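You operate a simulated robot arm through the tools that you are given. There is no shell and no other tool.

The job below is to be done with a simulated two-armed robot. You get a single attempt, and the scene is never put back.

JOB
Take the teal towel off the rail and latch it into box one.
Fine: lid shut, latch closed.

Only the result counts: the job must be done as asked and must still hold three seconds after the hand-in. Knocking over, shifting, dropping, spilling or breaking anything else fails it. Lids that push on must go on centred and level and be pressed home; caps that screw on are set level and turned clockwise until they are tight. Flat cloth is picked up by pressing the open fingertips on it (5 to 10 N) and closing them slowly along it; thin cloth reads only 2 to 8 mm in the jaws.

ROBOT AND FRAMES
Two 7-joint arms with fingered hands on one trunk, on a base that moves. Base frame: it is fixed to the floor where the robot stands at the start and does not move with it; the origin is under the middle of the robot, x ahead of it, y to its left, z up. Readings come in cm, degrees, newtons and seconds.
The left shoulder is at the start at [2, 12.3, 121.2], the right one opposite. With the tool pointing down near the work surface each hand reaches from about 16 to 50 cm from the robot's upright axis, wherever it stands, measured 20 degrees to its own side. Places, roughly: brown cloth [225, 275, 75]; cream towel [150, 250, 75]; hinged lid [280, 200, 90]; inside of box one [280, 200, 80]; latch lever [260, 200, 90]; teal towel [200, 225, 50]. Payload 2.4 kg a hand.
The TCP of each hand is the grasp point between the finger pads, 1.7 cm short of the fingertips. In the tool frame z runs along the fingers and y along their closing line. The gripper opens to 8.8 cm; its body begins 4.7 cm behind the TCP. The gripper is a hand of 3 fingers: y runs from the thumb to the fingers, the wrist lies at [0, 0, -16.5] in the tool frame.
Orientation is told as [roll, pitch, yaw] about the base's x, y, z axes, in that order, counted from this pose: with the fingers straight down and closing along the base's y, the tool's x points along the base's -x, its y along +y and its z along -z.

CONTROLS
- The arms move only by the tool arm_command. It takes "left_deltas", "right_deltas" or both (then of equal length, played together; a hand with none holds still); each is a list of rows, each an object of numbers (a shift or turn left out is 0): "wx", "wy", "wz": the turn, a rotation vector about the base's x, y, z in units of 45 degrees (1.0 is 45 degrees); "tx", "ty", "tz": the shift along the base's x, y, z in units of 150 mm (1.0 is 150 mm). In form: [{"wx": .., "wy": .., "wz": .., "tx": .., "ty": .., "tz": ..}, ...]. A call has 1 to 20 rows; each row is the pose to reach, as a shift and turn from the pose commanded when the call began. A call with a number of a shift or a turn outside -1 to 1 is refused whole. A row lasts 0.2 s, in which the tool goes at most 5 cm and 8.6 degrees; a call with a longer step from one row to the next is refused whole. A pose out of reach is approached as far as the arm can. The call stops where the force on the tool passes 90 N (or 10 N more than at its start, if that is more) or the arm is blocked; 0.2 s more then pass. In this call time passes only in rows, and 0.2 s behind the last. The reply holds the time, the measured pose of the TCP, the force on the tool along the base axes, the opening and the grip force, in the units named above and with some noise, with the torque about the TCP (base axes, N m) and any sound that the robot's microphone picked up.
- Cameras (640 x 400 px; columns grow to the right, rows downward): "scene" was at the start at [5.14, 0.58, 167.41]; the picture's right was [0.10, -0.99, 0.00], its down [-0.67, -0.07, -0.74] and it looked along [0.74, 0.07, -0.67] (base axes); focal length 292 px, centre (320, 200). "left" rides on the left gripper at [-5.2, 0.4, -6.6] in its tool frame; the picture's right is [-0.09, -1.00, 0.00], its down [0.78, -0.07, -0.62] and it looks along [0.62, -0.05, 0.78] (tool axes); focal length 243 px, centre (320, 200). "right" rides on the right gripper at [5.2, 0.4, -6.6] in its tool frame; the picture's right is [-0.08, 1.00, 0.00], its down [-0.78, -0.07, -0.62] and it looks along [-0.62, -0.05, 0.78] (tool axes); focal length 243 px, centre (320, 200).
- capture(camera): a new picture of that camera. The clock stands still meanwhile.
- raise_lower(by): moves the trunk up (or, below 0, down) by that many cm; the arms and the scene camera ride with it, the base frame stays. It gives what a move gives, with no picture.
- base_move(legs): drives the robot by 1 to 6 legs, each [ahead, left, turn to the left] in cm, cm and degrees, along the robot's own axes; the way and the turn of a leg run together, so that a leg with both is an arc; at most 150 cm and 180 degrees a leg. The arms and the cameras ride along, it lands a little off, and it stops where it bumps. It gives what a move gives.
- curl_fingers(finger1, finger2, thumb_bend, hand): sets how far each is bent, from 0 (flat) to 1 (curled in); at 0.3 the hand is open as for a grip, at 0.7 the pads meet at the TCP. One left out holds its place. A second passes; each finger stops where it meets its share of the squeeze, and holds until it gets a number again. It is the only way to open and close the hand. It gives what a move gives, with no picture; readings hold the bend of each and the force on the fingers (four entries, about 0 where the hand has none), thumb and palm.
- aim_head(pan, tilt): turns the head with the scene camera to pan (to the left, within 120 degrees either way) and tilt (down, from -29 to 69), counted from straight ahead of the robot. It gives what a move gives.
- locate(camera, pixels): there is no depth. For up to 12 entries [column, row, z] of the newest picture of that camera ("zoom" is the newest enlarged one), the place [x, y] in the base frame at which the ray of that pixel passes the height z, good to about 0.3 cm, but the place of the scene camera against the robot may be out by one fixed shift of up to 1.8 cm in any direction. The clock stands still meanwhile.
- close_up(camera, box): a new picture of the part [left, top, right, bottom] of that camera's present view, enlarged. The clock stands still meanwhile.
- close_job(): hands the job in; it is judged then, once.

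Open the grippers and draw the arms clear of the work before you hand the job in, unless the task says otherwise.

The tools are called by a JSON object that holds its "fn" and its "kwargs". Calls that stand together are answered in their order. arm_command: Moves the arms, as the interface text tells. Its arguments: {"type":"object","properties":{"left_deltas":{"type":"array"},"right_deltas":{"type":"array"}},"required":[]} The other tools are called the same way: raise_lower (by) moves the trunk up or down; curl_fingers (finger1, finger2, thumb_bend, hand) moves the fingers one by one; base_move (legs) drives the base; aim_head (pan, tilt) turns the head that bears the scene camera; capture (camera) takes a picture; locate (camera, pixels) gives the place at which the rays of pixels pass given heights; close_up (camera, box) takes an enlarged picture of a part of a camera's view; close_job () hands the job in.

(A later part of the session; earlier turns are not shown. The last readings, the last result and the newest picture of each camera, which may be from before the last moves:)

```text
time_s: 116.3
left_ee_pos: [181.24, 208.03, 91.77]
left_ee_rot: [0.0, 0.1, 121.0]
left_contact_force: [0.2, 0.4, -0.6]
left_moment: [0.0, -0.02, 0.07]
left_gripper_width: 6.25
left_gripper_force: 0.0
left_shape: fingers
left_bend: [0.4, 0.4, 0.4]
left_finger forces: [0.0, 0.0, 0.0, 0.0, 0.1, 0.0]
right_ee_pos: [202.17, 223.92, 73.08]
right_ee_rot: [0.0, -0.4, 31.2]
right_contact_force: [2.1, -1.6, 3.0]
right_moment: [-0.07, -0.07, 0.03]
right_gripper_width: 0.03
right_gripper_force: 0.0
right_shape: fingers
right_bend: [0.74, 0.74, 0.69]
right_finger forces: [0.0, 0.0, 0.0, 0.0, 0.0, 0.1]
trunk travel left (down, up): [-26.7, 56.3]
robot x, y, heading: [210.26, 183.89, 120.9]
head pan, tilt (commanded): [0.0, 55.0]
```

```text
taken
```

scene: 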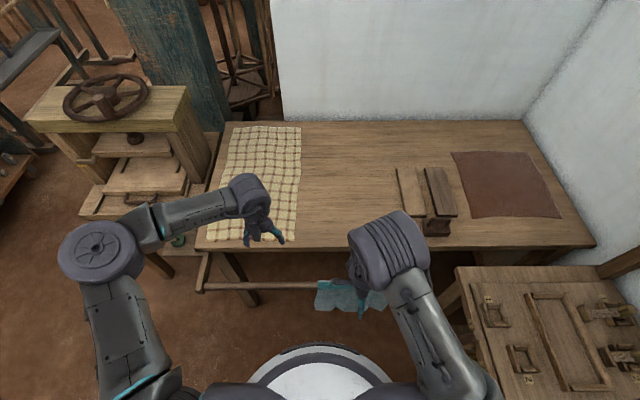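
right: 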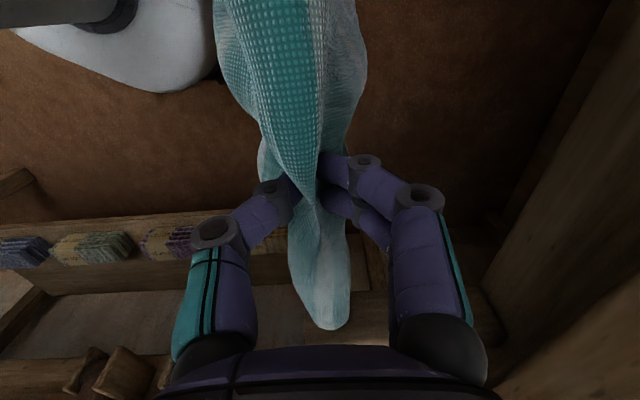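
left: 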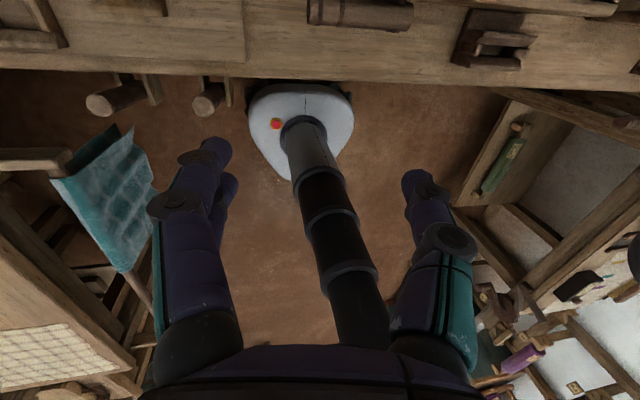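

The cloth passes visibly between the closed digits at (318,190), though the width reads almost 0. I lift 3 cm gently and check whether the towel comes along.

{"fn": "arm_command", "kwargs": {"right_deltas": [{"tz": 0.05}, {"tz": 0.1}, {"tz": 0.15}, {"tz": 0.2}]}}

{"fn": "capture", "kwargs": {"camera": "right"}}

{"fn": "capture", "kwargs": {"camera": "scene"}}

```text
time_s: 117.3
left_ee_pos: [181.27, 208.19, 91.76]
left_ee_rot: [0.0, 0.0, 120.9]
left_contact_force: [-0.2, -0.6, -0.6]
left_moment: [0.01, -0.02, 0.01]
left_gripper_width: 6.26
left_gripper_force: 0.1
left_shape: fingers
left_bend: [0.4, 0.4, 0.4]
left_finger forces: [0.1, 0.1, 0.0, 0.0, 0.0, 0.1]
right_ee_pos: [202.07, 223.92, 76.25]
right_ee_rot: [-0.1, -0.3, 31.2]
right_contact_force: [0.4, -0.3, -0.8]
right_moment: [0.0, 0.01, 0.02]
right_gripper_width: 0.0
right_gripper_force: 0.1
right_shape: fingers
right_bend: [0.74, 0.75, 0.69]
right_finger forces: [0.1, 0.1, 0.1, 0.0, 0.0, 0.0]
trunk travel left (down, up): [-26.7, 56.3]
robot x, y, heading: [210.27, 184.0, 121.1]
head pan, tilt (commanded): [0.0, 55.0]
```

```text
taken
```

right: 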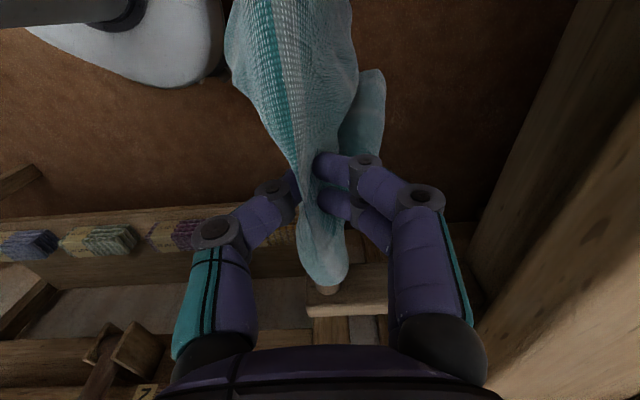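

```text
taken
```

scene: 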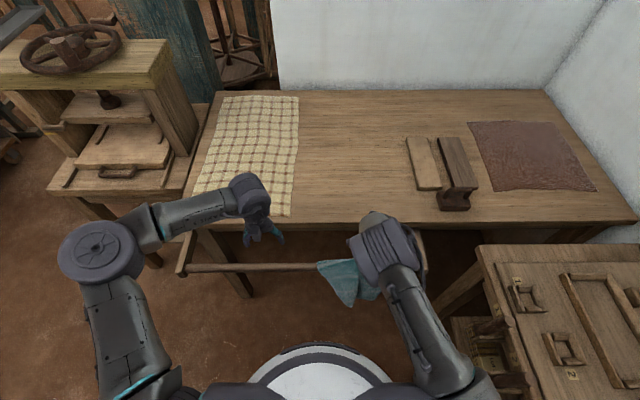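

The towel has risen with the hand in a tent shape, still pinched at (318,180). I zoom to inspect the pinch before lifting on.

{"fn": "close_up", "kwargs": {"camera": "right", "box": [220, 60, 420, 300]}}

{"fn": "capture", "kwargs": {"camera": "left"}}

```text
1.67 times, centred on (320, 180) of right
```

zoom: 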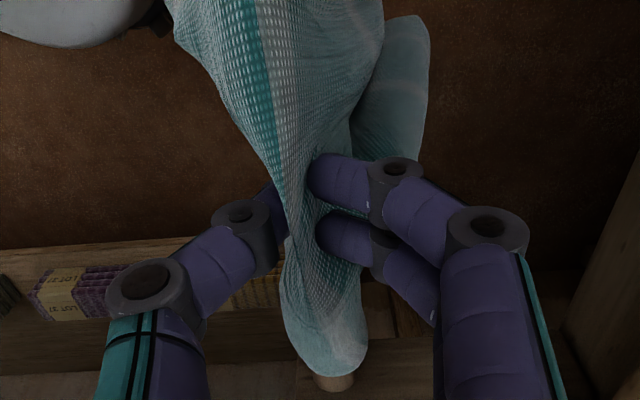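

```text
taken
```

left: 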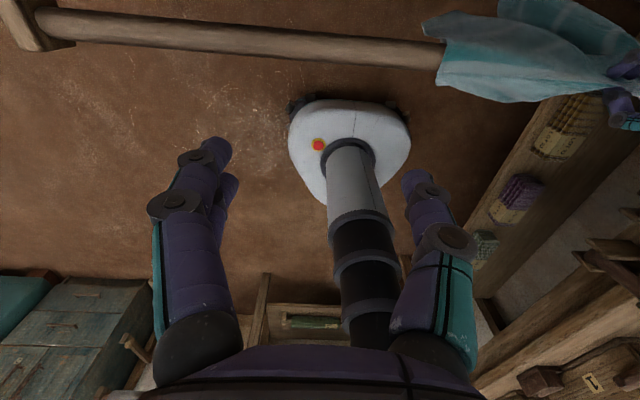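

The fold is well held by thumb and both fingers. I lift 12 cm slowly with the arm.

{"fn": "arm_command", "kwargs": {"right_deltas": [{"tz": 0.08}, {"tz": 0.17}, {"tz": 0.26}, {"tz": 0.35}, {"tz": 0.44}, {"tz": 0.53}, {"tz": 0.62}, {"tz": 0.71}, {"tz": 0.8}]}}

{"fn": "capture", "kwargs": {"camera": "right"}}

{"fn": "capture", "kwargs": {"camera": "left"}}

```text
time_s: 119.3
left_ee_pos: [181.34, 208.07, 91.67]
left_ee_rot: [0.0, 0.0, 121.0]
left_contact_force: [-0.7, -0.3, -0.8]
left_moment: [-0.03, 0.0, -0.01]
left_gripper_width: 6.27
left_gripper_force: 0.1
left_shape: fingers
left_bend: [0.4, 0.4, 0.4]
left_finger forces: [0.1, 0.1, 0.0, 0.0, 0.1, 0.1]
right_ee_pos: [202.15, 223.86, 88.1]
right_ee_rot: [0.1, -0.4, 31.3]
right_contact_force: [0.0, -0.7, 0.3]
right_moment: [0.04, 0.01, 0.0]
right_gripper_width: 0.0
right_gripper_force: 0.1
right_shape: fingers
right_bend: [0.74, 0.75, 0.69]
right_finger forces: [0.1, 0.0, 0.1, 0.1, 0.0, 0.0]
trunk travel left (down, up): [-26.7, 56.3]
robot x, y, heading: [210.31, 184.06, 120.8]
head pan, tilt (commanded): [0.0, 55.0]
```

```text
taken
```

right: 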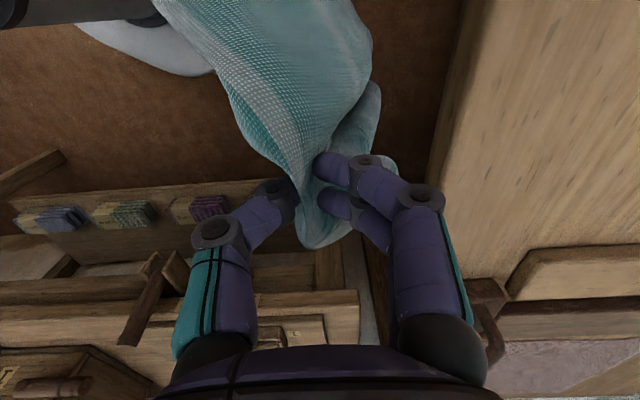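

```text
taken
```

left: 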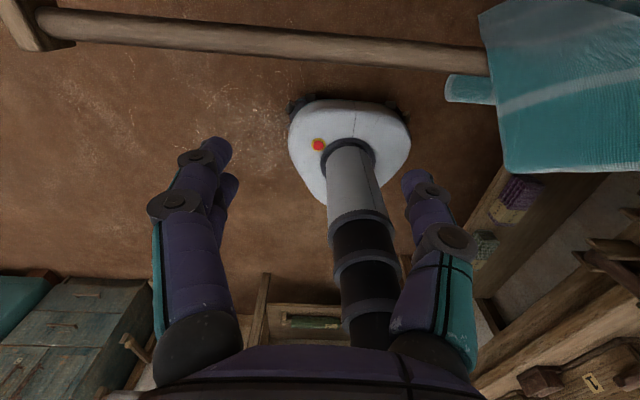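

The towel keeps rising with the hand. I raise the trunk 26 cm so both hanging ends clear the rail.

{"fn": "raise_lower", "kwargs": {"by": 26}}

{"fn": "capture", "kwargs": {"camera": "right"}}

{"fn": "capture", "kwargs": {"camera": "left"}}

{"fn": "capture", "kwargs": {"camera": "scene"}}

```text
time_s: 122.0
left_ee_pos: [181.24, 208.07, 117.61]
left_ee_rot: [0.0, 0.0, 121.0]
left_contact_force: [0.4, -0.6, 0.1]
left_moment: [-0.04, 0.02, 0.0]
left_gripper_width: 6.29
left_gripper_force: 0.0
left_shape: fingers
left_bend: [0.4, 0.4, 0.4]
left_finger forces: [0.0, 0.0, 0.0, 0.0, 0.1, 0.1]
right_ee_pos: [202.01, 223.77, 114.18]
right_ee_rot: [0.0, -0.4, 31.2]
right_contact_force: [-0.3, 0.8, -0.8]
right_moment: [-0.04, 0.01, 0.02]
right_gripper_width: 0.0
right_gripper_force: 0.2
right_shape: fingers
right_bend: [0.74, 0.75, 0.69]
right_finger forces: [0.0, 0.1, 0.0, 0.0, 0.1, 0.0]
trunk travel left (down, up): [-52.7, 30.3]
robot x, y, heading: [210.25, 183.93, 120.8]
head pan, tilt (commanded): [0.0, 55.0]
```

```text
taken
```

right: 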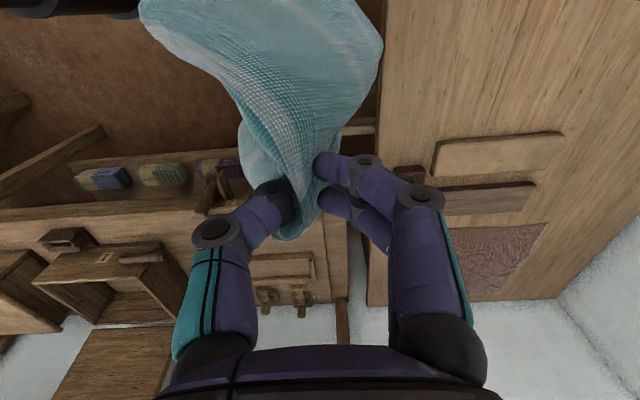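

```text
taken
```

left: 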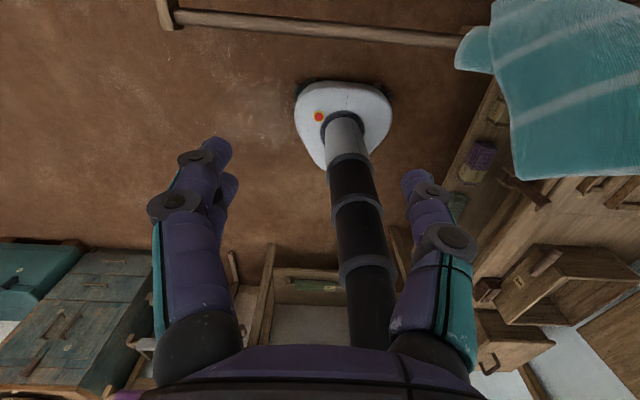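

```text
taken
```

scene: 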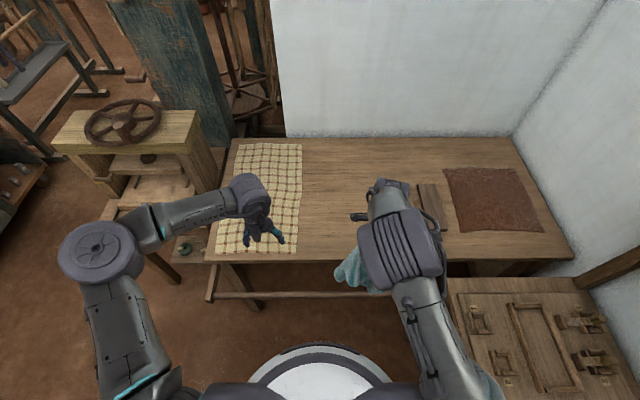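

The towel hangs from the right hand and seems clear of the rail. I raise 8 cm more for margin, then back away 15 cm from the rail.

{"fn": "raise_lower", "kwargs": {"by": 8}}

{"fn": "base_move", "kwargs": {"legs": [[-15, 0, 0]]}}

{"fn": "capture", "kwargs": {"camera": "left"}}

{"fn": "capture", "kwargs": {"camera": "scene"}}

{"fn": "capture", "kwargs": {"camera": "right"}}

```text
time_s: 123.1
left_ee_pos: [181.23, 208.17, 125.7]
left_ee_rot: [0.0, 0.0, 121.0]
left_contact_force: [0.0, 0.8, 0.1]
left_moment: [0.03, 0.05, 0.02]
left_gripper_width: 6.26
left_gripper_force: 0.1
left_shape: fingers
left_bend: [0.4, 0.4, 0.4]
left_finger forces: [0.0, 0.0, 0.1, 0.0, 0.1, 0.1]
right_ee_pos: [202.03, 223.85, 122.01]
right_ee_rot: [0.1, -0.4, 31.1]
right_contact_force: [0.7, -0.3, -0.6]
right_moment: [0.02, 0.02, 0.0]
right_gripper_width: 0.0
right_gripper_force: 0.0
right_shape: fingers
right_bend: [0.74, 0.75, 0.69]
right_finger forces: [0.0, 0.0, 0.0, 0.1, 0.0, 0.0]
trunk travel left (down, up): [-60.7, 22.3]
robot x, y, heading: [210.29, 184.32, 120.6]
head pan, tilt (commanded): [0.0, 55.0]
```

```text
time_s: 124.5
left_ee_pos: [189.03, 195.18, 125.81]
left_ee_rot: [0.0, 0.1, 120.9]
left_contact_force: [-0.4, -0.2, -0.5]
left_moment: [0.04, -0.01, 0.03]
left_gripper_width: 6.29
left_gripper_force: 0.0
left_shape: fingers
left_bend: [0.4, 0.4, 0.4]
left_finger forces: [0.0, 0.0, 0.1, 0.0, 0.0, 0.0]
right_ee_pos: [209.99, 210.92, 122.11]
right_ee_rot: [0.1, -0.4, 31.2]
right_contact_force: [0.0, 0.1, -0.7]
right_moment: [0.0, 0.05, 0.0]
right_gripper_width: 0.02
right_gripper_force: 0.0
right_shape: fingers
right_bend: [0.74, 0.75, 0.69]
right_finger forces: [0.0, 0.1, 0.1, 0.0, 0.0, 0.0]
trunk travel left (down, up): [-60.7, 22.3]
robot x, y, heading: [217.92, 171.08, 120.8]
head pan, tilt (commanded): [0.0, 55.0]
```

```text
taken
```

left: 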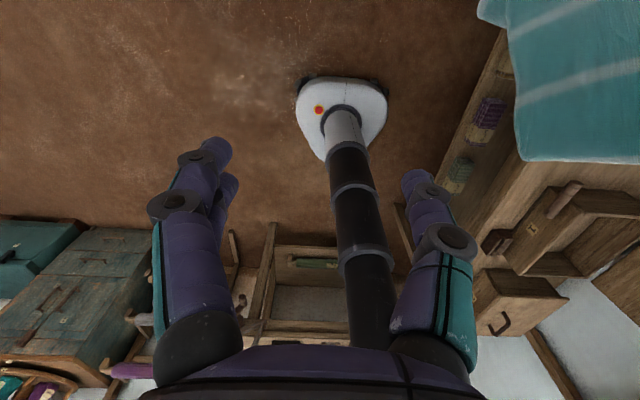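

```text
taken
```

scene: 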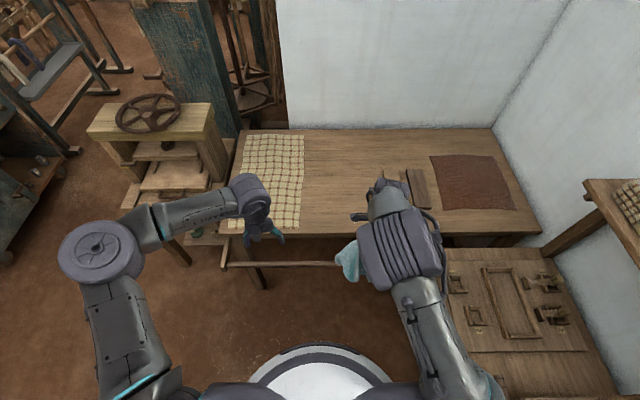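

```text
taken
```

right: 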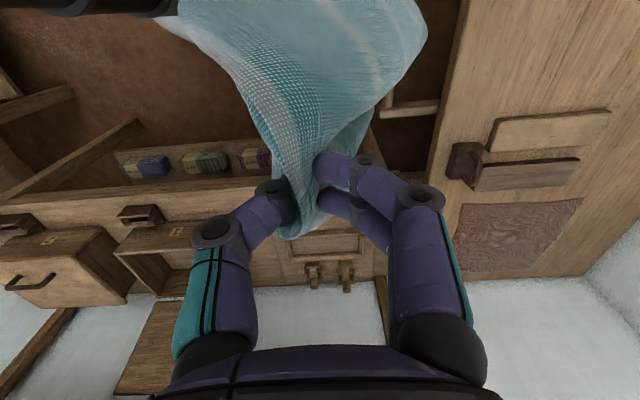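

The towel is off the rail and hangs from the right hand. I turn right 90 degrees to face the bench again.

{"fn": "base_move", "kwargs": {"legs": [[0, 0, -45], [0, 0, -45]]}}

{"fn": "aim_head", "kwargs": {"pan": 0, "tilt": 52}}

{"fn": "capture", "kwargs": {"camera": "scene"}}

{"fn": "capture", "kwargs": {"camera": "right"}}

```text
time_s: 129.1
left_ee_pos: [242.0, 200.03, 125.84]
left_ee_rot: [0.0, 0.0, 30.8]
left_contact_force: [0.5, 1.2, -0.6]
left_moment: [0.02, -0.02, 0.01]
left_gripper_width: 6.25
left_gripper_force: 0.0
left_shape: fingers
left_bend: [0.4, 0.4, 0.4]
left_finger forces: [0.0, 0.1, 0.1, 0.1, 0.0, 0.0]
right_ee_pos: [257.72, 179.05, 122.0]
right_ee_rot: [0.0, -0.4, -58.8]
right_contact_force: [-1.1, 1.3, -0.5]
right_moment: [0.0, 0.0, 0.04]
right_gripper_width: 0.0
right_gripper_force: 0.0
right_shape: fingers
right_bend: [0.74, 0.75, 0.69]
right_finger forces: [0.0, 0.0, 0.0, 0.0, 0.1, 0.0]
trunk travel left (down, up): [-60.7, 22.3]
robot x, y, heading: [218.03, 171.26, 30.7]
head pan, tilt (commanded): [0.0, 55.0]
```

```text
time_s: 129.7
left_ee_pos: [242.07, 199.96, 125.85]
left_ee_rot: [0.1, 0.0, 30.7]
left_contact_force: [0.1, -0.3, -0.3]
left_moment: [-0.02, -0.03, 0.02]
left_gripper_width: 6.24
left_gripper_force: 0.1
left_shape: fingers
left_bend: [0.4, 0.4, 0.4]
left_finger forces: [0.0, 0.0, 0.1, 0.1, 0.0, 0.0]
right_ee_pos: [257.66, 179.03, 122.08]
right_ee_rot: [0.0, -0.5, -58.9]
right_contact_force: [-0.1, 0.1, -1.2]
right_moment: [0.01, 0.0, 0.01]
right_gripper_width: 0.02
right_gripper_force: 0.1
right_shape: fingers
right_bend: [0.74, 0.75, 0.69]
right_finger forces: [0.1, 0.0, 0.1, 0.0, 0.0, 0.0]
trunk travel left (down, up): [-60.7, 22.3]
robot x, y, heading: [217.96, 171.14, 30.7]
head pan, tilt (commanded): [0.0, 52.0]
```

```text
taken
```

scene: 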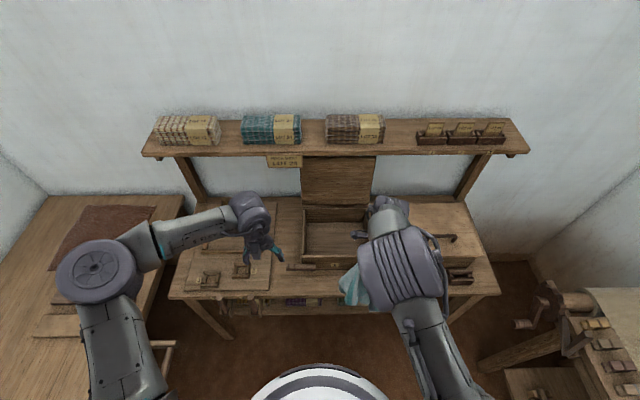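

```text
taken
```

right: 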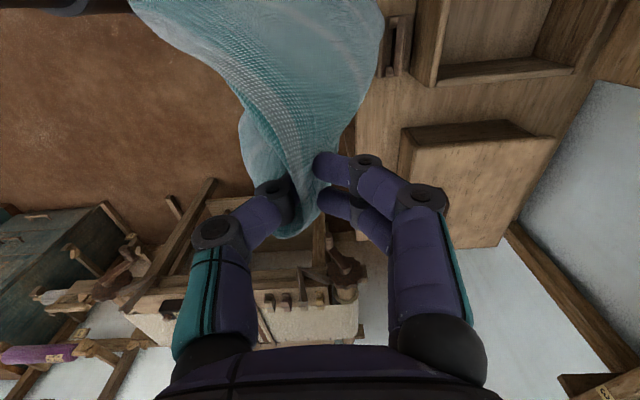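

The towel hangs from the right hand, and the box is ahead with its lid open. I raise the trunk 5 cm so the hem clears the box wall, then drive 6.5 cm left and 20 cm ahead.

{"fn": "raise_lower", "kwargs": {"by": 5}}

{"fn": "base_move", "kwargs": {"legs": [[0, 6.5, 0.3], [20, 0, 0]]}}

{"fn": "capture", "kwargs": {"camera": "scene"}}

{"fn": "capture", "kwargs": {"camera": "left"}}

```text
time_s: 130.6
left_ee_pos: [242.06, 199.98, 130.83]
left_ee_rot: [0.0, 0.0, 30.8]
left_contact_force: [-0.3, -0.2, -0.4]
left_moment: [0.04, -0.02, 0.02]
left_gripper_width: 6.27
left_gripper_force: 0.0
left_shape: fingers
left_bend: [0.4, 0.4, 0.4]
left_finger forces: [0.0, 0.0, 0.0, 0.0, 0.1, 0.0]
right_ee_pos: [257.81, 179.1, 127.07]
right_ee_rot: [0.0, -0.4, -58.9]
right_contact_force: [0.2, -0.3, 0.2]
right_moment: [0.02, 0.0, 0.01]
right_gripper_width: 0.0
right_gripper_force: 0.0
right_shape: fingers
right_bend: [0.74, 0.75, 0.69]
right_finger forces: [0.0, 0.1, 0.0, 0.0, 0.1, 0.0]
trunk travel left (down, up): [-65.7, 17.3]
robot x, y, heading: [217.99, 171.23, 30.7]
head pan, tilt (commanded): [0.0, 52.0]
```

```text
time_s: 132.8
left_ee_pos: [255.78, 216.15, 130.84]
left_ee_rot: [0.1, 0.1, 31.0]
left_contact_force: [0.6, 0.1, -0.9]
left_moment: [0.02, 0.02, 0.01]
left_gripper_width: 6.24
left_gripper_force: 0.1
left_shape: fingers
left_bend: [0.4, 0.4, 0.4]
left_finger forces: [0.0, 0.1, 0.1, 0.0, 0.1, 0.1]
right_ee_pos: [271.68, 195.35, 126.99]
right_ee_rot: [0.0, -0.4, -58.6]
right_contact_force: [-0.1, 0.6, -1.2]
right_moment: [-0.03, 0.02, -0.03]
right_gripper_width: 0.0
right_gripper_force: 0.1
right_shape: fingers
right_bend: [0.75, 0.75, 0.69]
right_finger forces: [0.0, 0.0, 0.1, 0.0, 0.0, 0.0]
trunk travel left (down, up): [-65.7, 17.3]
robot x, y, heading: [231.69, 186.87, 31.0]
head pan, tilt (commanded): [0.0, 52.0]
```

```text
taken
```

scene: 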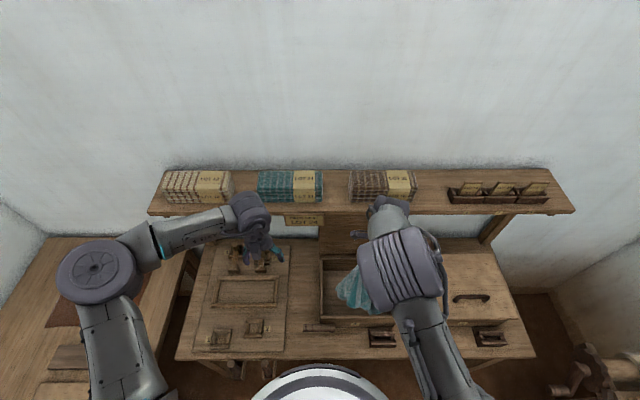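

```text
taken
```

left: 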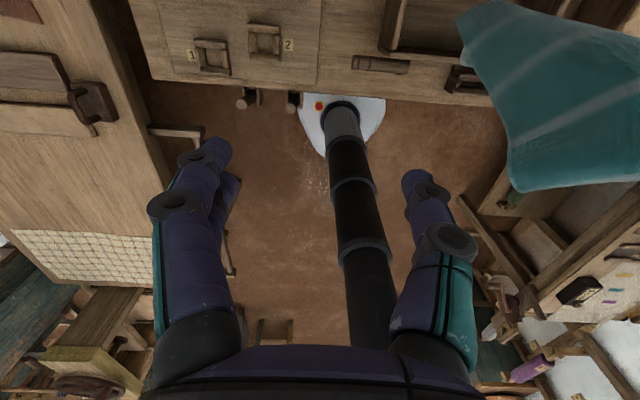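

The right hand holds the towel just in front of the box centre (u 333.5, v 27.5). I drive 4 cm closer, then bring the hand 3.5 cm forward over the box's middle and lift the left hand out of the way.

{"fn": "base_move", "kwargs": {"legs": [[4, 0, 0]]}}

{"fn": "arm_command", "kwargs": {"left_deltas": [{"tx": -0.1, "ty": -0.06, "tz": 0.1}, {"tx": -0.2, "ty": -0.12, "tz": 0.2}, {"tx": -0.3, "ty": -0.18, "tz": 0.3}, {"tx": -0.4, "ty": -0.24, "tz": 0.4}], "right_deltas": [{"tx": 0.05, "ty": 0.03}, {"tx": 0.1, "ty": 0.06}, {"tx": 0.15, "ty": 0.09}, {"tx": 0.2, "ty": 0.12}]}}

{"fn": "capture", "kwargs": {"camera": "scene"}}

{"fn": "capture", "kwargs": {"camera": "right"}}

```text
time_s: 133.7
left_ee_pos: [259.01, 217.98, 130.84]
left_ee_rot: [0.0, -0.1, 31.1]
left_contact_force: [-0.6, -0.5, 1.4]
left_moment: [0.03, -0.01, -0.03]
left_gripper_width: 6.27
left_gripper_force: 0.1
left_shape: fingers
left_bend: [0.4, 0.4, 0.4]
left_finger forces: [0.0, 0.1, 0.1, 0.0, 0.0, 0.0]
right_ee_pos: [274.74, 197.23, 127.16]
right_ee_rot: [0.1, -0.4, -58.6]
right_contact_force: [-0.3, -0.2, -0.4]
right_moment: [-0.02, 0.01, 0.0]
right_gripper_width: 0.01
right_gripper_force: 0.1
right_shape: fingers
right_bend: [0.75, 0.75, 0.69]
right_finger forces: [0.0, 0.0, 0.0, 0.1, 0.0, 0.1]
trunk travel left (down, up): [-65.7, 17.3]
robot x, y, heading: [235.43, 189.29, 30.9]
head pan, tilt (commanded): [0.0, 52.0]
```

```text
time_s: 134.7
left_ee_pos: [253.1, 214.32, 136.78]
left_ee_rot: [0.1, -0.1, 31.2]
left_contact_force: [-0.9, 0.4, -1.0]
left_moment: [0.01, 0.01, 0.01]
left_gripper_width: 6.28
left_gripper_force: 0.0
left_shape: fingers
left_bend: [0.4, 0.4, 0.4]
left_finger forces: [0.0, 0.0, 0.0, 0.0, 0.0, 0.1]
right_ee_pos: [277.88, 199.03, 127.13]
right_ee_rot: [0.0, -0.4, -58.7]
right_contact_force: [1.0, 0.6, -1.0]
right_moment: [0.01, 0.01, 0.01]
right_gripper_width: 0.0
right_gripper_force: 0.1
right_shape: fingers
right_bend: [0.75, 0.75, 0.69]
right_finger forces: [0.0, 0.0, 0.1, 0.0, 0.0, 0.1]
trunk travel left (down, up): [-65.7, 17.3]
robot x, y, heading: [235.2, 188.87, 30.8]
head pan, tilt (commanded): [0.0, 52.0]
```

```text
taken
```

scene: 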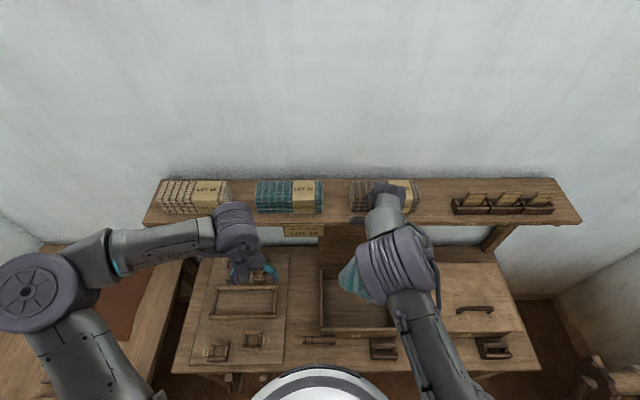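

```text
taken
```

right: 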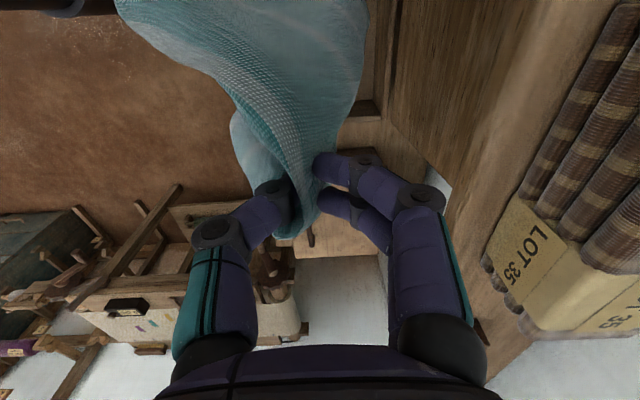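

The hand is over the box (u 340.7, v 27.5), about 5 cm in front of the shelf goods. I ease it back 1.2 cm and lower the trunk 20 cm so the towel's hem goes into the box.

{"fn": "arm_command", "kwargs": {"right_deltas": [{"tx": -0.035, "ty": -0.021}, {"tx": -0.07, "ty": -0.042}]}}

{"fn": "raise_lower", "kwargs": {"by": -18}}

{"fn": "capture", "kwargs": {"camera": "scene"}}

{"fn": "capture", "kwargs": {"camera": "right"}}

```text
time_s: 135.3
left_ee_pos: [253.2, 214.47, 136.75]
left_ee_rot: [0.0, 0.0, 31.2]
left_contact_force: [-0.3, 0.0, 0.1]
left_moment: [0.01, -0.01, 0.0]
left_gripper_width: 6.3
left_gripper_force: 0.0
left_shape: fingers
left_bend: [0.4, 0.4, 0.4]
left_finger forces: [0.0, 0.0, 0.0, 0.0, 0.0, 0.0]
right_ee_pos: [276.98, 198.51, 127.17]
right_ee_rot: [0.1, -0.4, -58.7]
right_contact_force: [-0.4, 0.1, -0.6]
right_moment: [0.0, 0.01, -0.01]
right_gripper_width: 0.01
right_gripper_force: 0.0
right_shape: fingers
right_bend: [0.75, 0.75, 0.69]
right_finger forces: [0.1, 0.1, 0.1, 0.0, 0.0, 0.1]
trunk travel left (down, up): [-65.7, 17.3]
robot x, y, heading: [235.16, 188.79, 31.2]
head pan, tilt (commanded): [0.0, 52.0]
```

```text
time_s: 137.3
left_ee_pos: [253.16, 214.52, 118.69]
left_ee_rot: [0.0, 0.0, 31.1]
left_contact_force: [-0.2, 0.0, 0.0]
left_moment: [0.0, -0.01, -0.01]
left_gripper_width: 6.27
left_gripper_force: 0.1
left_shape: fingers
left_bend: [0.4, 0.4, 0.4]
left_finger forces: [0.0, 0.1, 0.1, 0.0, 0.0, 0.0]
right_ee_pos: [276.96, 198.42, 109.06]
right_ee_rot: [0.1, -0.4, -58.7]
right_contact_force: [0.0, 0.6, 0.8]
right_moment: [-0.04, -0.01, 0.0]
right_gripper_width: 0.01
right_gripper_force: 0.1
right_shape: fingers
right_bend: [0.75, 0.75, 0.69]
right_finger forces: [0.0, 0.0, 0.0, 0.0, 0.0, 0.0]
trunk travel left (down, up): [-47.7, 35.3]
robot x, y, heading: [235.03, 189.17, 31.2]
head pan, tilt (commanded): [0.0, 52.0]
```

```text
taken
```

scene: 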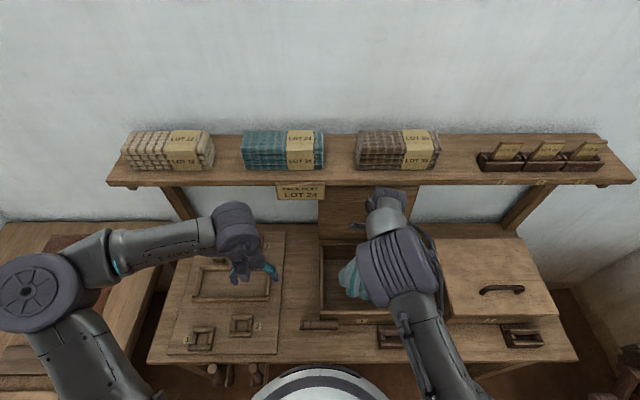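

```text
taken
```

right: 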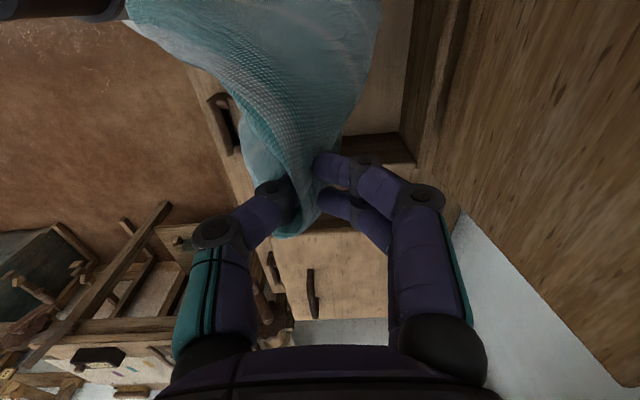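

I zoom the scene view to see how the towel hangs relative to the box walls.

{"fn": "close_up", "kwargs": {"camera": "scene", "box": [290, 210, 470, 350]}}

{"fn": "capture", "kwargs": {"camera": "left"}}

```text
2.86 times, centred on (380, 280) of scene
```

zoom: 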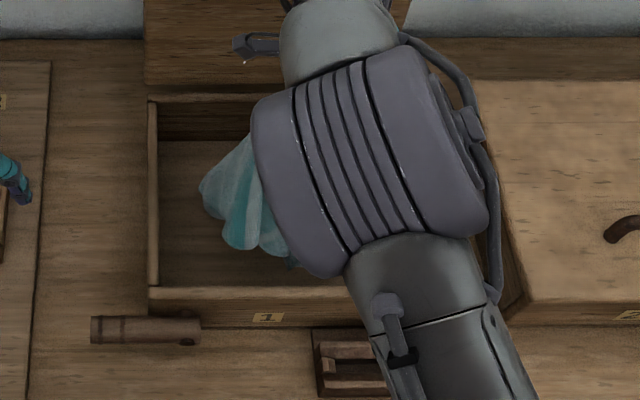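

```text
taken
```

left: 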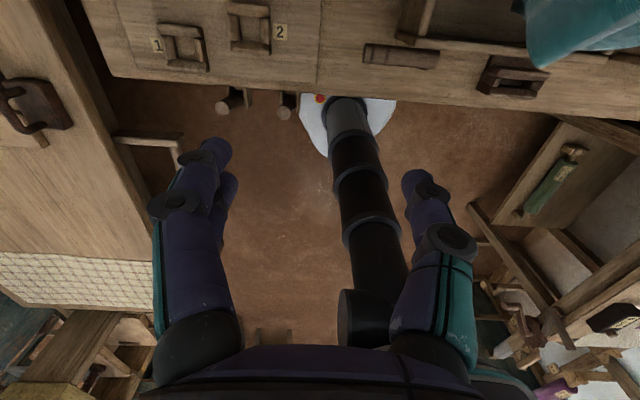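

The towel hangs within the box walls (left edge at (200,190), front at (245,250) in the zoom). I lower the trunk 12 cm more.

{"fn": "raise_lower", "kwargs": {"by": -12}}

{"fn": "close_up", "kwargs": {"camera": "scene", "box": [290, 180, 470, 340]}}

{"fn": "capture", "kwargs": {"camera": "right"}}

```text
time_s: 138.8
left_ee_pos: [253.17, 214.51, 106.61]
left_ee_rot: [0.0, 0.1, 31.1]
left_contact_force: [-0.8, 0.2, -0.4]
left_moment: [0.01, 0.03, 0.0]
left_gripper_width: 6.26
left_gripper_force: 0.1
left_shape: fingers
left_bend: [0.4, 0.4, 0.4]
left_finger forces: [0.1, 0.0, 0.1, 0.1, 0.0, 0.0]
right_ee_pos: [276.92, 198.43, 97.03]
right_ee_rot: [0.0, -0.4, -58.7]
right_contact_force: [-0.9, 0.1, 0.6]
right_moment: [0.01, -0.03, -0.01]
right_gripper_width: 0.0
right_gripper_force: 0.0
right_shape: fingers
right_bend: [0.75, 0.75, 0.69]
right_finger forces: [0.0, 0.0, 0.0, 0.0, 0.1, 0.0]
trunk travel left (down, up): [-35.7, 47.3]
robot x, y, heading: [234.85, 189.03, 31.0]
head pan, tilt (commanded): [0.0, 52.0]
```

```text
2.50 times, centred on (380, 260) of scene
```

zoom: 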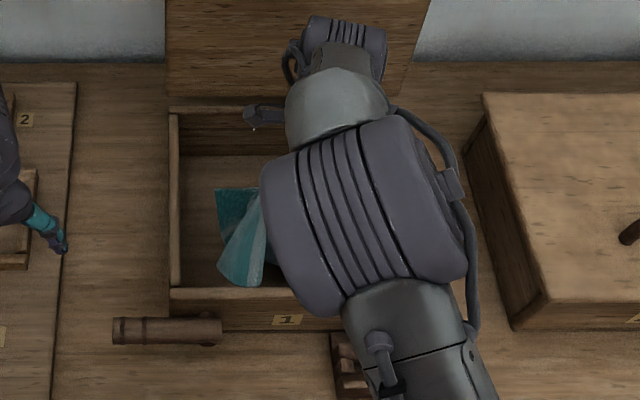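

```text
taken
```

right: 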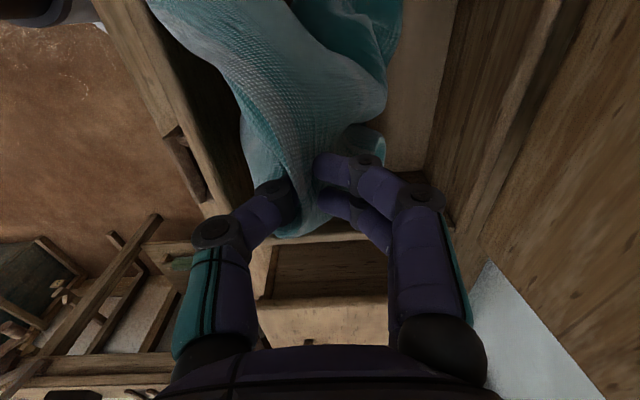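

The towel is folding down inside the box, a bit close to the front wall. I shift the hand 2 cm toward the back and lower another 8 cm.

{"fn": "arm_command", "kwargs": {"right_deltas": [{"tx": 0.057, "ty": 0.034}, {"tx": 0.114, "ty": 0.069}]}}

{"fn": "raise_lower", "kwargs": {"by": -8}}

{"fn": "close_up", "kwargs": {"camera": "scene", "box": [290, 160, 470, 320]}}

{"fn": "capture", "kwargs": {"camera": "right"}}

```text
time_s: 139.4
left_ee_pos: [253.1, 214.52, 106.67]
left_ee_rot: [0.1, 0.0, 31.2]
left_contact_force: [0.6, 0.6, -0.1]
left_moment: [-0.02, 0.0, -0.02]
left_gripper_width: 6.27
left_gripper_force: 0.0
left_shape: fingers
left_bend: [0.4, 0.4, 0.4]
left_finger forces: [0.0, 0.0, 0.0, 0.1, 0.0, 0.0]
right_ee_pos: [278.49, 199.41, 97.13]
right_ee_rot: [0.1, -0.3, -58.7]
right_contact_force: [0.1, -0.6, -1.6]
right_moment: [0.01, 0.0, -0.03]
right_gripper_width: 0.0
right_gripper_force: 0.1
right_shape: fingers
right_bend: [0.75, 0.75, 0.69]
right_finger forces: [0.0, 0.1, 0.0, 0.0, 0.0, 0.1]
trunk travel left (down, up): [-35.7, 47.3]
robot x, y, heading: [235.53, 188.78, 30.9]
head pan, tilt (commanded): [0.0, 52.0]
```

```text
time_s: 140.5
left_ee_pos: [253.1, 214.48, 98.71]
left_ee_rot: [0.0, 0.0, 31.1]
left_contact_force: [0.7, -0.2, 0.1]
left_moment: [0.02, 0.02, -0.02]
left_gripper_width: 6.28
left_gripper_force: 0.1
left_shape: fingers
left_bend: [0.4, 0.4, 0.4]
left_finger forces: [0.0, 0.0, 0.0, 0.0, 0.0, 0.0]
right_ee_pos: [278.44, 199.52, 89.09]
right_ee_rot: [0.1, -0.5, -58.5]
right_contact_force: [0.0, 0.4, 0.3]
right_moment: [-0.01, -0.03, 0.02]
right_gripper_width: 0.0
right_gripper_force: 0.0
right_shape: fingers
right_bend: [0.75, 0.75, 0.69]
right_finger forces: [0.0, 0.1, 0.1, 0.0, 0.1, 0.0]
trunk travel left (down, up): [-27.7, 55.3]
robot x, y, heading: [235.06, 189.35, 31.1]
head pan, tilt (commanded): [0.0, 52.0]
```

```text
2.50 times, centred on (380, 240) of scene
```

zoom: 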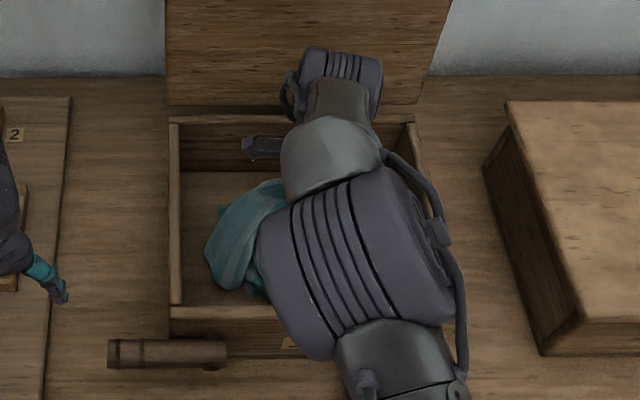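

```text
taken
```

right: 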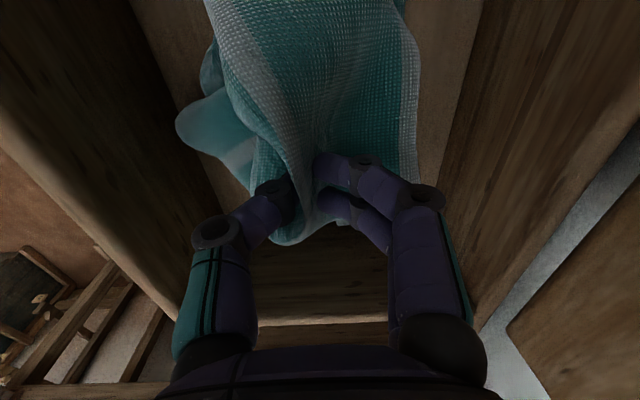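

The towel is wholly within the box walls in both views. I lower 5 cm more and then release it.

{"fn": "raise_lower", "kwargs": {"by": -5}}

{"fn": "curl_fingers", "kwargs": {"hand": "right", "finger1": 0.5, "finger2": 0.5, "thumb_bend": 0.5}}

{"fn": "capture", "kwargs": {"camera": "right"}}

```text
time_s: 141.5
left_ee_pos: [253.2, 214.52, 93.74]
left_ee_rot: [-0.1, 0.1, 31.0]
left_contact_force: [-0.2, 0.0, 0.5]
left_moment: [-0.02, 0.01, -0.05]
left_gripper_width: 6.26
left_gripper_force: 0.0
left_shape: fingers
left_bend: [0.4, 0.4, 0.4]
left_finger forces: [0.0, 0.1, 0.1, 0.1, 0.0, 0.0]
right_ee_pos: [278.43, 199.42, 84.06]
right_ee_rot: [0.0, -0.4, -58.7]
right_contact_force: [-0.7, 0.4, -0.1]
right_moment: [-0.01, 0.02, 0.0]
right_gripper_width: 0.02
right_gripper_force: 0.0
right_shape: fingers
right_bend: [0.75, 0.75, 0.69]
right_finger forces: [0.1, 0.1, 0.1, 0.0, 0.0, 0.0]
trunk travel left (down, up): [-22.7, 60.3]
robot x, y, heading: [234.87, 189.26, 31.0]
head pan, tilt (commanded): [0.0, 52.0]
```

```text
time_s: 142.5
left_ee_pos: [253.16, 214.43, 93.7]
left_ee_rot: [0.0, 0.0, 31.1]
left_contact_force: [0.4, -1.3, 0.1]
left_moment: [-0.03, -0.03, 0.0]
left_gripper_width: 6.28
left_gripper_force: 0.1
left_shape: fingers
left_bend: [0.4, 0.4, 0.4]
left_finger forces: [0.0, 0.1, 0.0, 0.0, 0.0, 0.1]
right_ee_pos: [278.6, 199.49, 84.03]
right_ee_rot: [-0.1, -0.3, -58.6]
right_contact_force: [-0.1, 0.8, 0.8]
right_moment: [0.02, -0.02, 0.02]
right_gripper_width: 3.93
right_gripper_force: 0.1
right_shape: fingers
right_bend: [0.5, 0.5, 0.5]
right_finger forces: [0.1, 0.0, 0.1, 0.1, 0.0, 0.0]
trunk travel left (down, up): [-22.7, 60.3]
robot x, y, heading: [235.37, 189.48, 31.3]
head pan, tilt (commanded): [0.0, 52.0]
```

```text
taken
```

right: 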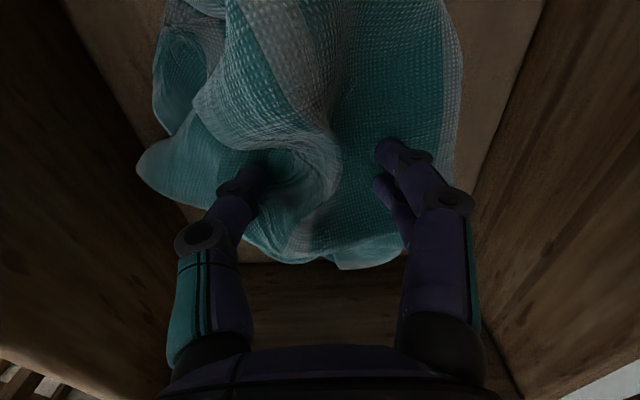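

The towel is released and lies in the box. I raise the hand 5 cm and check that no cloth clings to the thumb.

{"fn": "raise_lower", "kwargs": {"by": 5}}

{"fn": "capture", "kwargs": {"camera": "right"}}

```text
time_s: 143.4
left_ee_pos: [253.17, 214.45, 98.69]
left_ee_rot: [0.0, 0.1, 31.1]
left_contact_force: [-0.3, 0.1, -0.3]
left_moment: [0.02, -0.03, -0.04]
left_gripper_width: 6.24
left_gripper_force: 0.1
left_shape: fingers
left_bend: [0.4, 0.4, 0.4]
left_finger forces: [0.0, 0.0, 0.0, 0.0, 0.0, 0.0]
right_ee_pos: [278.56, 199.5, 89.03]
right_ee_rot: [-0.1, -0.4, -58.6]
right_contact_force: [-0.3, 0.1, -0.2]
right_moment: [0.02, -0.03, -0.01]
right_gripper_width: 3.95
right_gripper_force: 0.1
right_shape: fingers
right_bend: [0.5, 0.5, 0.5]
right_finger forces: [0.0, 0.1, 0.0, 0.1, 0.0, 0.0]
trunk travel left (down, up): [-27.7, 55.3]
robot x, y, heading: [235.37, 189.1, 31.3]
head pan, tilt (commanded): [0.0, 52.0]
```

```text
taken
```

right: 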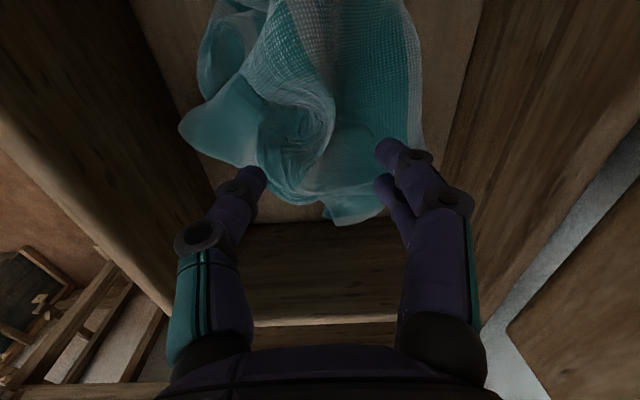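

The towel stays in the box, the hand is free of it. I raise 14 cm more and draw the hand back, then look at the box.

{"fn": "raise_lower", "kwargs": {"by": 14}}

{"fn": "arm_command", "kwargs": {"right_deltas": [{"tx": -0.12, "ty": -0.07}, {"tx": -0.25, "ty": -0.15}, {"tx": -0.4, "ty": -0.24}, {"tx": -0.5, "ty": -0.35}, {"tx": -0.45, "ty": -0.55}, {"tx": -0.35, "ty": -0.75}]}}

{"fn": "capture", "kwargs": {"camera": "scene"}}

{"fn": "close_up", "kwargs": {"camera": "scene", "box": [290, 180, 450, 320]}}

```text
time_s: 145.1
left_ee_pos: [253.13, 214.49, 112.62]
left_ee_rot: [0.0, 0.0, 31.1]
left_contact_force: [0.1, 0.9, 1.1]
left_moment: [-0.02, 0.03, 0.0]
left_gripper_width: 6.28
left_gripper_force: 0.1
left_shape: fingers
left_bend: [0.4, 0.4, 0.4]
left_finger forces: [0.0, 0.0, 0.0, 0.0, 0.1, 0.0]
right_ee_pos: [278.55, 199.42, 103.04]
right_ee_rot: [0.0, -0.5, -58.7]
right_contact_force: [-0.6, 0.2, 0.0]
right_moment: [0.0, -0.05, 0.02]
right_gripper_width: 3.95
right_gripper_force: 0.0
right_shape: fingers
right_bend: [0.5, 0.5, 0.5]
right_finger forces: [0.0, 0.0, 0.1, 0.1, 0.0, 0.0]
trunk travel left (down, up): [-41.7, 41.3]
robot x, y, heading: [235.33, 189.12, 30.8]
head pan, tilt (commanded): [0.0, 52.0]
```

```text
time_s: 146.4
left_ee_pos: [253.3, 214.53, 112.71]
left_ee_rot: [-0.1, 0.0, 31.1]
left_contact_force: [0.1, -0.2, 0.2]
left_moment: [0.0, -0.03, -0.03]
left_gripper_width: 6.28
left_gripper_force: 0.1
left_shape: fingers
left_bend: [0.4, 0.4, 0.4]
left_finger forces: [0.0, 0.0, 0.0, 0.0, 0.0, 0.0]
right_ee_pos: [273.32, 188.2, 103.04]
right_ee_rot: [0.0, -0.5, -58.6]
right_contact_force: [1.1, -0.4, 0.0]
right_moment: [-0.01, 0.0, 0.01]
right_gripper_width: 3.97
right_gripper_force: 0.1
right_shape: fingers
right_bend: [0.5, 0.5, 0.5]
right_finger forces: [0.1, 0.0, 0.0, 0.0, 0.0, 0.0]
trunk travel left (down, up): [-41.7, 41.3]
robot x, y, heading: [234.94, 188.95, 31.1]
head pan, tilt (commanded): [0.0, 52.0]
```

```text
taken
```

scene: 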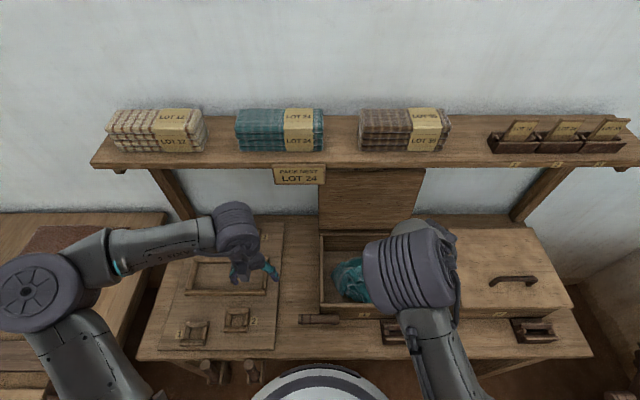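

```text
2.86 times, centred on (370, 250) of scene
```

zoom: 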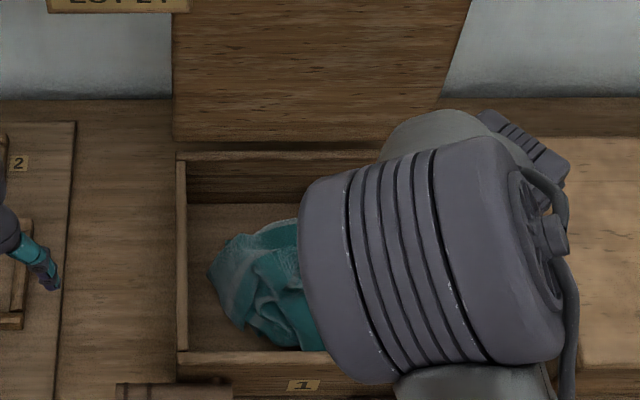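

The towel lies heaped inside box one. Next I must close the lid; I will hook its left edge from behind with the left fingers. First I draw the right hand back and up, and start pitching the left hand forward.

{"fn": "arm_command", "kwargs": {"left_deltas": [{"wx": 0.086, "wy": -0.143, "tz": 0.05}, {"wx": 0.172, "wy": -0.286, "tz": 0.1}, {"wx": 0.258, "wy": -0.429, "tz": 0.15}, {"wx": 0.344, "wy": -0.572, "tz": 0.2}, {"wx": 0.43, "wy": -0.714, "tz": 0.25}, {"wx": 0.515, "wy": -0.857, "tz": 0.25}], "right_deltas": [{"tz": 0.13}, {"tx": -0.12, "ty": -0.07, "tz": 0.26}, {"tx": -0.25, "ty": -0.15, "tz": 0.4}, {"tx": -0.4, "ty": -0.24, "tz": 0.53}, {"tx": -0.55, "ty": -0.33, "tz": 0.67}, {"tx": -0.686, "ty": -0.412, "tz": 0.8}]}}

{"fn": "capture", "kwargs": {"camera": "scene"}}

{"fn": "close_up", "kwargs": {"camera": "scene", "box": [290, 150, 450, 320]}}

```text
time_s: 147.8
left_ee_pos: [254.66, 214.75, 117.19]
left_ee_rot: [-0.1, -45.0, 31.2]
left_contact_force: [-0.5, -0.1, 0.3]
left_moment: [0.02, 0.01, 0.02]
left_gripper_width: 6.27
left_gripper_force: 0.0
left_shape: fingers
left_bend: [0.4, 0.4, 0.4]
left_finger forces: [0.0, 0.0, 0.0, 0.0, 0.1, 0.0]
left hand out of reach, approached as far as the arm can: row 6
right_ee_pos: [265.76, 181.99, 112.93]
right_ee_rot: [-0.1, -0.4, -58.5]
right_contact_force: [-0.6, 0.1, 0.3]
right_moment: [0.01, -0.02, 0.03]
right_gripper_width: 3.98
right_gripper_force: 0.0
right_shape: fingers
right_bend: [0.5, 0.5, 0.5]
right_finger forces: [0.0, 0.0, 0.0, 0.0, 0.1, 0.0]
right hand out of reach, approached as far as the arm can: row 5, 6
trunk travel left (down, up): [-41.7, 41.3]
robot x, y, heading: [234.84, 189.0, 31.2]
head pan, tilt (commanded): [0.0, 52.0]
```

```text
taken
```

scene: 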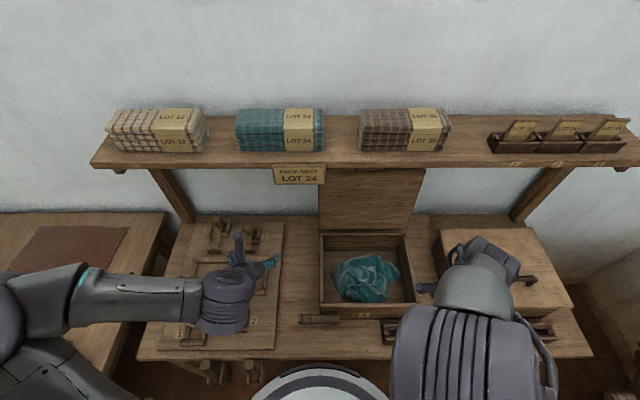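

```text
2.35 times, centred on (370, 235) of scene
```

zoom: 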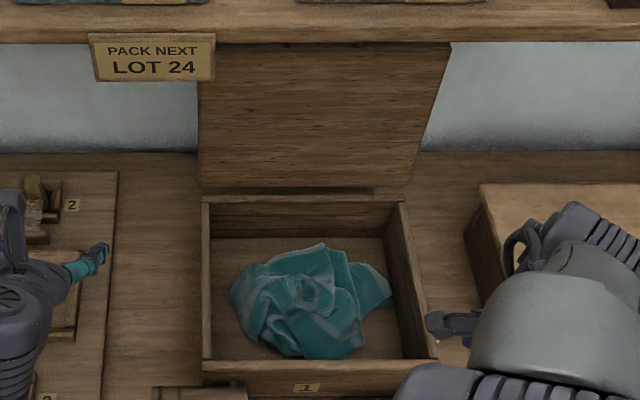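

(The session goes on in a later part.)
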